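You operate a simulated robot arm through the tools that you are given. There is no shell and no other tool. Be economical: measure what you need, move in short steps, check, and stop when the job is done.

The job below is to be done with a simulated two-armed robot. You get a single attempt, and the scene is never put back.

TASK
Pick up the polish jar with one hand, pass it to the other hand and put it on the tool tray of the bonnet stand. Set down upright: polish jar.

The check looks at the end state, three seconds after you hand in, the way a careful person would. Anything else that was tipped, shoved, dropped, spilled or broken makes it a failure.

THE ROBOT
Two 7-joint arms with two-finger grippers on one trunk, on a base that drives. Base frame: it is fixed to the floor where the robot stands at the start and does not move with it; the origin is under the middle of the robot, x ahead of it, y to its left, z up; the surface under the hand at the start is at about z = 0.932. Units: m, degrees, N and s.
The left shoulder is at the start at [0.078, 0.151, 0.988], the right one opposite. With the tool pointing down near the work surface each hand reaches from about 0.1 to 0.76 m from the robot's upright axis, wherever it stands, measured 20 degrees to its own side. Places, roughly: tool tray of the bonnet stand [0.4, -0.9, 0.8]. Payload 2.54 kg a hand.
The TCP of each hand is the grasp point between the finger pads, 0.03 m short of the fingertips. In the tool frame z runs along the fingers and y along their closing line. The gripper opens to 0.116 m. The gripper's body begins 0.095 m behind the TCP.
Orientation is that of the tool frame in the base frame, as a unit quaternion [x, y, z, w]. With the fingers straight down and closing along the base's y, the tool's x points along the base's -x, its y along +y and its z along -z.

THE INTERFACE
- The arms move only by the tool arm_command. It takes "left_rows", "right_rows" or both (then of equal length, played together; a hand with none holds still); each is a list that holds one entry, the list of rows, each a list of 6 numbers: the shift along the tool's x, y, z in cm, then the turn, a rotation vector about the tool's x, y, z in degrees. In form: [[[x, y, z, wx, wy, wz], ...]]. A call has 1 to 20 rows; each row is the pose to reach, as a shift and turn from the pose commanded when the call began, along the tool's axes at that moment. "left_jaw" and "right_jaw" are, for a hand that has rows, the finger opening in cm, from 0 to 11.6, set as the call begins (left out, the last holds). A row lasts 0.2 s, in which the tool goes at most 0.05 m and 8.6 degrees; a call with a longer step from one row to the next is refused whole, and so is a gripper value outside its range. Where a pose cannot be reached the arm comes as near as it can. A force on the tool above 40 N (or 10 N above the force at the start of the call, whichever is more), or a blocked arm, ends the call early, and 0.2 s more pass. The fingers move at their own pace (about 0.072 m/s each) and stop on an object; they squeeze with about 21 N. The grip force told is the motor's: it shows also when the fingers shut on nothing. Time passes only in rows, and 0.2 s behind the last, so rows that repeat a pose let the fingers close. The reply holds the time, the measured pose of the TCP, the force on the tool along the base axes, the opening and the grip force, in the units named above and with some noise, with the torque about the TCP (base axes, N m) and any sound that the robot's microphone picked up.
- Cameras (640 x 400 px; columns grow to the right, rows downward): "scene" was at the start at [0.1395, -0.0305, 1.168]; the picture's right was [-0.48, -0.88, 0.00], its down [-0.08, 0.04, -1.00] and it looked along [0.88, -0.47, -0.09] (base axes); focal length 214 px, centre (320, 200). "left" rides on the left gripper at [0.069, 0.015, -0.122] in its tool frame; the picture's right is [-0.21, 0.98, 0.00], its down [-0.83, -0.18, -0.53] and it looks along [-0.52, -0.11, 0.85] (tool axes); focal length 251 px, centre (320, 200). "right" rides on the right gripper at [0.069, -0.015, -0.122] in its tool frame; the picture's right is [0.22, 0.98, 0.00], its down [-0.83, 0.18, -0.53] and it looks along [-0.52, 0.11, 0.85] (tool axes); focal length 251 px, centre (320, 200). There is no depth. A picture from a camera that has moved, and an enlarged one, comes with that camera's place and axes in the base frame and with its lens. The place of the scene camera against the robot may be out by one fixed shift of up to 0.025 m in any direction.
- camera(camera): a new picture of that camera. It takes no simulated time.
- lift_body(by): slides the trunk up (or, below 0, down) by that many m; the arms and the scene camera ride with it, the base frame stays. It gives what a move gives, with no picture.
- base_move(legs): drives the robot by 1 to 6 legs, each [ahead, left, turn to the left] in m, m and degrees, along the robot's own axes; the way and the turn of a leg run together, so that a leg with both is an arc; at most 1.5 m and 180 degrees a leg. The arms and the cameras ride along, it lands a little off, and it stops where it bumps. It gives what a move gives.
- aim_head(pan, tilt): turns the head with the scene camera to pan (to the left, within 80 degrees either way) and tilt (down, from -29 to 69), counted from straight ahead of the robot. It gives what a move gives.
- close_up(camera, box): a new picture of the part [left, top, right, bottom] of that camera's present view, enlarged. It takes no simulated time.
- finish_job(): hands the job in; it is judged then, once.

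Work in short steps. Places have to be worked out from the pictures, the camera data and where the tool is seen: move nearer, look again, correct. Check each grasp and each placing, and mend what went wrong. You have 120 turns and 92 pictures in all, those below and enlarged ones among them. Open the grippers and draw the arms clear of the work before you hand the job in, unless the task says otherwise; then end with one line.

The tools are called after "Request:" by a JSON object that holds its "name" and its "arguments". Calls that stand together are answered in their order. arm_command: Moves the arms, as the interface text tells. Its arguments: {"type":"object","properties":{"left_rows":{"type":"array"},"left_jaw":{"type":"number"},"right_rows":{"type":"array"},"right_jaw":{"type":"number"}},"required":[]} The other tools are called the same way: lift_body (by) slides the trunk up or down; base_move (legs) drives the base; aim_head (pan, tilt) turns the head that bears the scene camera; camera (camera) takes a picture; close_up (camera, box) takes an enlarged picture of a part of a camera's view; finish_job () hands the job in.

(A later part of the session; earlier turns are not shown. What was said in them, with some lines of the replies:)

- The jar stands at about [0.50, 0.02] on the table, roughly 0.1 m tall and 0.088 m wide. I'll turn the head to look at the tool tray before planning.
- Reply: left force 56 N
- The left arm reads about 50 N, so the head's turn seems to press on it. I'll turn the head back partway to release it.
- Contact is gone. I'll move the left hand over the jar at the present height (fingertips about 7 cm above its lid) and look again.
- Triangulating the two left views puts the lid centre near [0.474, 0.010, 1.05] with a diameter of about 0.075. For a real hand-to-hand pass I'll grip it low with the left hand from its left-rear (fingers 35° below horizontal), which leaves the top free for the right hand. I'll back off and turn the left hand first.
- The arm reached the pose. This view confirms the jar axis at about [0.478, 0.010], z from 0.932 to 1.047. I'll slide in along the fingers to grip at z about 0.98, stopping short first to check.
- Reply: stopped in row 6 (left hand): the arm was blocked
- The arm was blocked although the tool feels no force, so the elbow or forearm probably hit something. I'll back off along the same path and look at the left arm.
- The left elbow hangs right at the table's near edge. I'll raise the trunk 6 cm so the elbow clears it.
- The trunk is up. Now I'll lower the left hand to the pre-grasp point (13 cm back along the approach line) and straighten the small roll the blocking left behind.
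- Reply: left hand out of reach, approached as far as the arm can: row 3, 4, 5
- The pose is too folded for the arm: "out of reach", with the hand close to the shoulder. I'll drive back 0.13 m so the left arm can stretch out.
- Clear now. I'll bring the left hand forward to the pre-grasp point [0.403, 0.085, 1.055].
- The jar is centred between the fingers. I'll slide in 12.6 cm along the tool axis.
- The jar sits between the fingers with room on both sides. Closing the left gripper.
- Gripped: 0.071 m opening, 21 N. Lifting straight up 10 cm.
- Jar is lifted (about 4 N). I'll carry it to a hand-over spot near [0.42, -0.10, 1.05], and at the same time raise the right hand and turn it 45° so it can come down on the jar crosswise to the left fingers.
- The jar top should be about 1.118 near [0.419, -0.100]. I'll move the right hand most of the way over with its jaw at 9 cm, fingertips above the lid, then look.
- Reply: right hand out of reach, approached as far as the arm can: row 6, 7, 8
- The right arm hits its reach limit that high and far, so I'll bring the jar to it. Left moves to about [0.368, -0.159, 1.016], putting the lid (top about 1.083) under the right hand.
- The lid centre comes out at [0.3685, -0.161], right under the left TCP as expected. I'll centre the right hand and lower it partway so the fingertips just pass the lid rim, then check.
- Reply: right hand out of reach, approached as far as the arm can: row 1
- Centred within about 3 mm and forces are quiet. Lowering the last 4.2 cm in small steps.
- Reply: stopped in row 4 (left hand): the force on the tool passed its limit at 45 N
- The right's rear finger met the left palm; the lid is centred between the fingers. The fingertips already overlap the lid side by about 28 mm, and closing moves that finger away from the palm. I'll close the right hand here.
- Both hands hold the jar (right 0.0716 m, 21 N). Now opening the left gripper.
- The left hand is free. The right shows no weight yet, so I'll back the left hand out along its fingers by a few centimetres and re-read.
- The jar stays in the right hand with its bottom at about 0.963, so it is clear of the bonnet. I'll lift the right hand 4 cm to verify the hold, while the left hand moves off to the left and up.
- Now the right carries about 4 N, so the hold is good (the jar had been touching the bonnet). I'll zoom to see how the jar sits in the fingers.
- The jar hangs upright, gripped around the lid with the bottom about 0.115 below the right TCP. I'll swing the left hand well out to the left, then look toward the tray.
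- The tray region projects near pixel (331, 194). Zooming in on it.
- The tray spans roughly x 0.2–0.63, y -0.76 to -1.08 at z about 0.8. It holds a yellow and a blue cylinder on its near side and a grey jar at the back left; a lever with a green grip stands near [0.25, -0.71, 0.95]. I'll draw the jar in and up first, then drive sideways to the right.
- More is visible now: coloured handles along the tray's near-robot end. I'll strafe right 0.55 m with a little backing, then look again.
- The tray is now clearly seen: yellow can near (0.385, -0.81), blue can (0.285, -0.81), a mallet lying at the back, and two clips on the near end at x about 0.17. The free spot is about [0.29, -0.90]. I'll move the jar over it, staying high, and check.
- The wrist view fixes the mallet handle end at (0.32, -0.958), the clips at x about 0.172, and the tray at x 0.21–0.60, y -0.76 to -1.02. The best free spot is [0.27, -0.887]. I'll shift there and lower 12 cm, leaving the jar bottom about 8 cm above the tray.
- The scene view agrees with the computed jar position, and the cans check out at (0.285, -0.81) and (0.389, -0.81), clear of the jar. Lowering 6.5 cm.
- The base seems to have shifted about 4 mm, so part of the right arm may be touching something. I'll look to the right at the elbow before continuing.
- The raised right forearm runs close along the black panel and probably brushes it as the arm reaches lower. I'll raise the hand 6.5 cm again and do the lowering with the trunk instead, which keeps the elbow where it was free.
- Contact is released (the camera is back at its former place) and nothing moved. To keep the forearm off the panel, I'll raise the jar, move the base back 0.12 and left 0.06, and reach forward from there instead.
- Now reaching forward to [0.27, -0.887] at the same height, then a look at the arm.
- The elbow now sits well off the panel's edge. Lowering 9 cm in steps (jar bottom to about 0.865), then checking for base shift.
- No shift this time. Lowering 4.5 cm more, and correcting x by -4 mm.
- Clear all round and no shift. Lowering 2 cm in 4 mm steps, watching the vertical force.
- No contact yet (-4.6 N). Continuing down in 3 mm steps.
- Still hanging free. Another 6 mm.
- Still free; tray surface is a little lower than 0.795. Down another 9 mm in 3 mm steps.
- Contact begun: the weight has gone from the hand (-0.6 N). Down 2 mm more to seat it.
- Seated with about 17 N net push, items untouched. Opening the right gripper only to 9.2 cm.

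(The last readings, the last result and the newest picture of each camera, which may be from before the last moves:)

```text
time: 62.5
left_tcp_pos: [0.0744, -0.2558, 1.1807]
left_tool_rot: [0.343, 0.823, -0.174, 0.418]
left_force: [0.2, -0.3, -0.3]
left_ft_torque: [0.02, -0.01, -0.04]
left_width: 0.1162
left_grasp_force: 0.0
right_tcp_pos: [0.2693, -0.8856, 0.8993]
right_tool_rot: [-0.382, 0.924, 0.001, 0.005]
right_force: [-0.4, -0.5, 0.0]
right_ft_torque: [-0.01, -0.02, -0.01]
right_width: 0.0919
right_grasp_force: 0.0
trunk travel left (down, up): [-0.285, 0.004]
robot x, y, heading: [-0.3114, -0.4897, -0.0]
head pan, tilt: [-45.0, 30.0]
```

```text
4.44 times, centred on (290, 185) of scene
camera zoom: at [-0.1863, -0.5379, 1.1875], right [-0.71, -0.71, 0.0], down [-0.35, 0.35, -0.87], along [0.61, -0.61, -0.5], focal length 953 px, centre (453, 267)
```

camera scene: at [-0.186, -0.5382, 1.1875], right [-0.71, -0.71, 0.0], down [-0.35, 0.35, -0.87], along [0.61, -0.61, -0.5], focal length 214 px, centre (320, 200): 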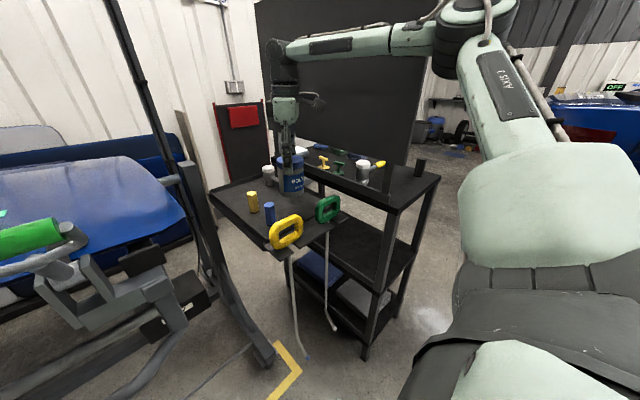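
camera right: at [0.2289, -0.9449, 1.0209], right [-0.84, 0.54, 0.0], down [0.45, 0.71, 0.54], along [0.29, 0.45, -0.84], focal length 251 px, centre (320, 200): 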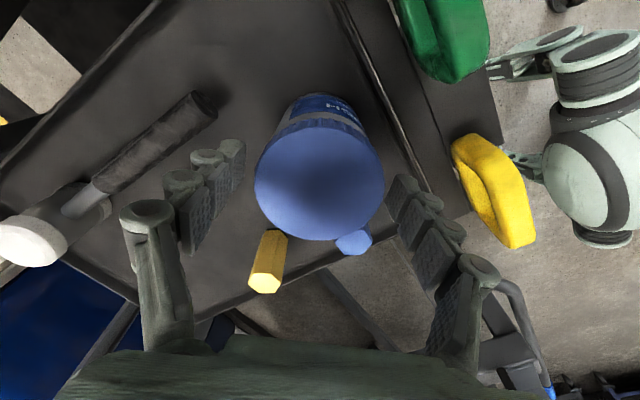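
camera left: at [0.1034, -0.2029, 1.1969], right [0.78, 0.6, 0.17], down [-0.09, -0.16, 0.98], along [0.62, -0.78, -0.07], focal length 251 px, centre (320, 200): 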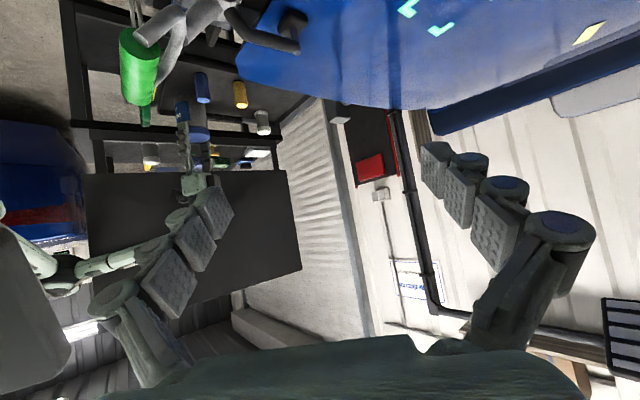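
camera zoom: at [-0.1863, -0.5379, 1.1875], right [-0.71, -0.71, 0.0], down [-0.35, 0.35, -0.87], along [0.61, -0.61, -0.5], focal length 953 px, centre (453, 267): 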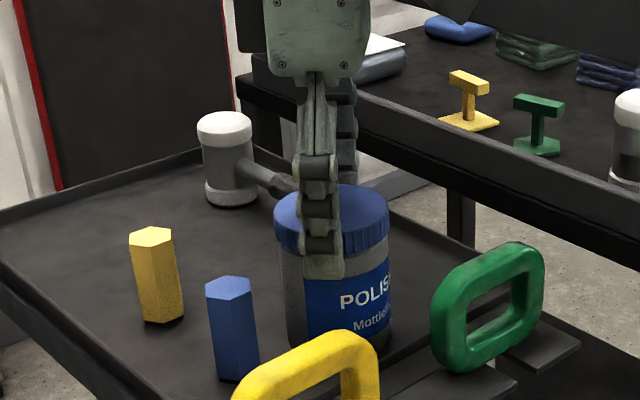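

Released; the jar stands with clear gaps to both fingers. Withdrawing straight up 16 cm.

Request:
{"name": "arm_command", "arguments": {"right_rows": [[[0, 0, -1, 0, 0, 0], [0, 0, -2.5, 0, 0, 0], [0, 0, -4.5, 0, 0, 0], [0, 0, -7, 0, 0, 0], [0, 0, -10, 0, 0, 0], [0, 0, -13, 0, 0, 0], [0, 0, -16, 0, 0, 0], [0, 0, -16, 0, 0, 0]]]}}

Request:
{"name": "camera", "arguments": {"camera": "right"}}

Request:
{"name": "close_up", "arguments": {"camera": "scene", "box": [200, 100, 360, 260]}}

```text
time: 64.3
left_tcp_pos: [0.0729, -0.2565, 1.1814]
left_tool_rot: [0.343, 0.823, -0.174, 0.417]
left_force: [0.6, -0.2, -0.4]
left_ft_torque: [0.02, -0.02, -0.01]
left_width: 0.1161
left_grasp_force: 0.1
right_tcp_pos: [0.2679, -0.8857, 1.059]
right_tool_rot: [-0.382, 0.924, 0.0, 0.005]
right_force: [-0.4, -0.2, -0.3]
right_ft_torque: [0.01, -0.01, -0.02]
right_width: 0.0923
right_grasp_force: 0.0
trunk travel left (down, up): [-0.285, 0.004]
robot x, y, heading: [-0.3104, -0.4903, 0.1]
head pan, tilt: [-45.0, 30.0]
```

```text
28 pictures are left
camera right: at [0.228, -0.9457, 1.1808], right [-0.84, 0.54, 0.0], down [0.45, 0.71, 0.54], along [0.29, 0.45, -0.84], focal length 251 px, centre (320, 200)
```

right: 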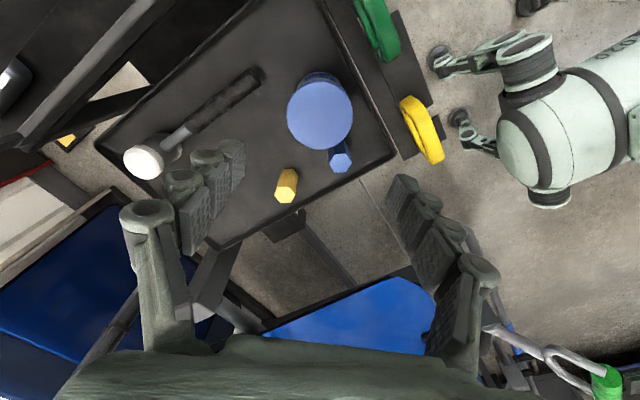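

```text
2.50 times, centred on (280, 180) of scene
camera zoom: at [-0.1863, -0.538, 1.1875], right [-0.71, -0.71, 0.0], down [-0.35, 0.35, -0.87], along [0.61, -0.61, -0.5], focal length 536 px, centre (420, 250)
```

zoom: 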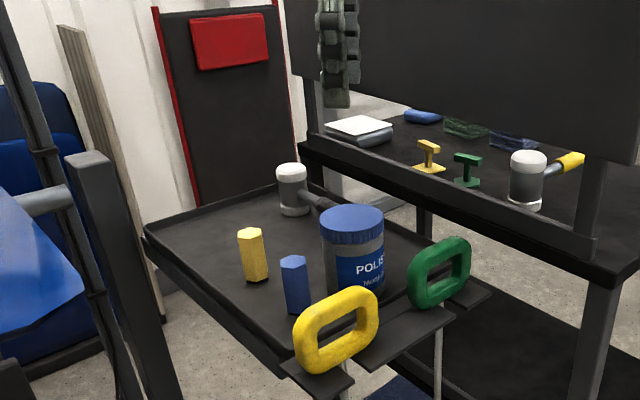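

The jar stands upright in the tray with nothing else disturbed. I'll draw the right arm up and back clear.

Request:
{"name": "arm_command", "arguments": {"right_rows": [[[0, 0, -4, 0, 0, 0], [0, 0, -8, 0, 0, 0], [0.5, 3, -11, 0, 0, 0], [1, 6, -12, 0, 0, 0], [1.5, 10, -12, 0, 0, 0], [2, 14, -12, 0, 0, 0], [2.8, 18, -12, 0, 0, 0], [2.8, 18, -12, 0, 0, 0]]]}}

Request:
{"name": "camera", "arguments": {"camera": "scene"}}

```text
time: 66.1
left_tcp_pos: [0.0744, -0.2569, 1.1807]
left_tool_rot: [0.343, 0.823, -0.174, 0.417]
left_force: [0.1, 0.3, -0.3]
left_ft_torque: [0.04, 0.0, -0.01]
left_width: 0.116
left_grasp_force: 0.2
right_tcp_pos: [0.1188, -0.7794, 1.1768]
right_tool_rot: [-0.382, 0.924, 0.001, 0.005]
right_force: [-0.9, -0.2, -0.1]
right_ft_torque: [0.01, 0.04, 0.02]
right_width: 0.092
right_grasp_force: 0.0
trunk travel left (down, up): [-0.285, 0.004]
robot x, y, heading: [-0.3063, -0.4868, 0.1]
head pan, tilt: [-45.0, 30.0]
```

```text
26 pictures are left
camera scene: at [-0.1861, -0.538, 1.1875], right [-0.71, -0.71, 0.0], down [-0.35, 0.35, -0.87], along [0.61, -0.61, -0.5], focal length 214 px, centre (320, 200)
```

scene: 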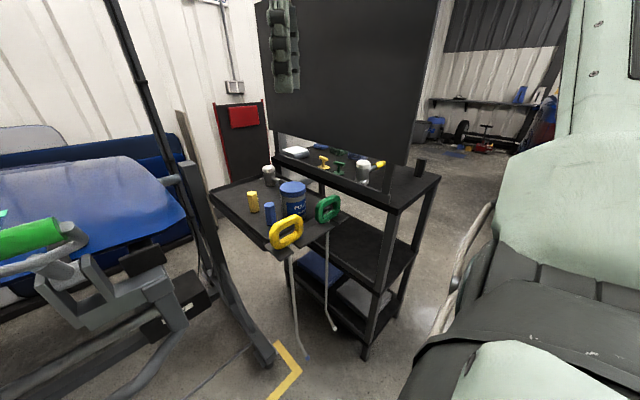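

The jar stands upright on the tray, both arms are clear, and both grippers are open. Handing in.

Request:
{"name": "finish_job", "arguments": {}}

```text
The job is handed in.
```

The polish jar was picked up with the left hand, passed to the right hand, and set down upright on the tool tray; the last pictures showed nothing else tipped or moved.
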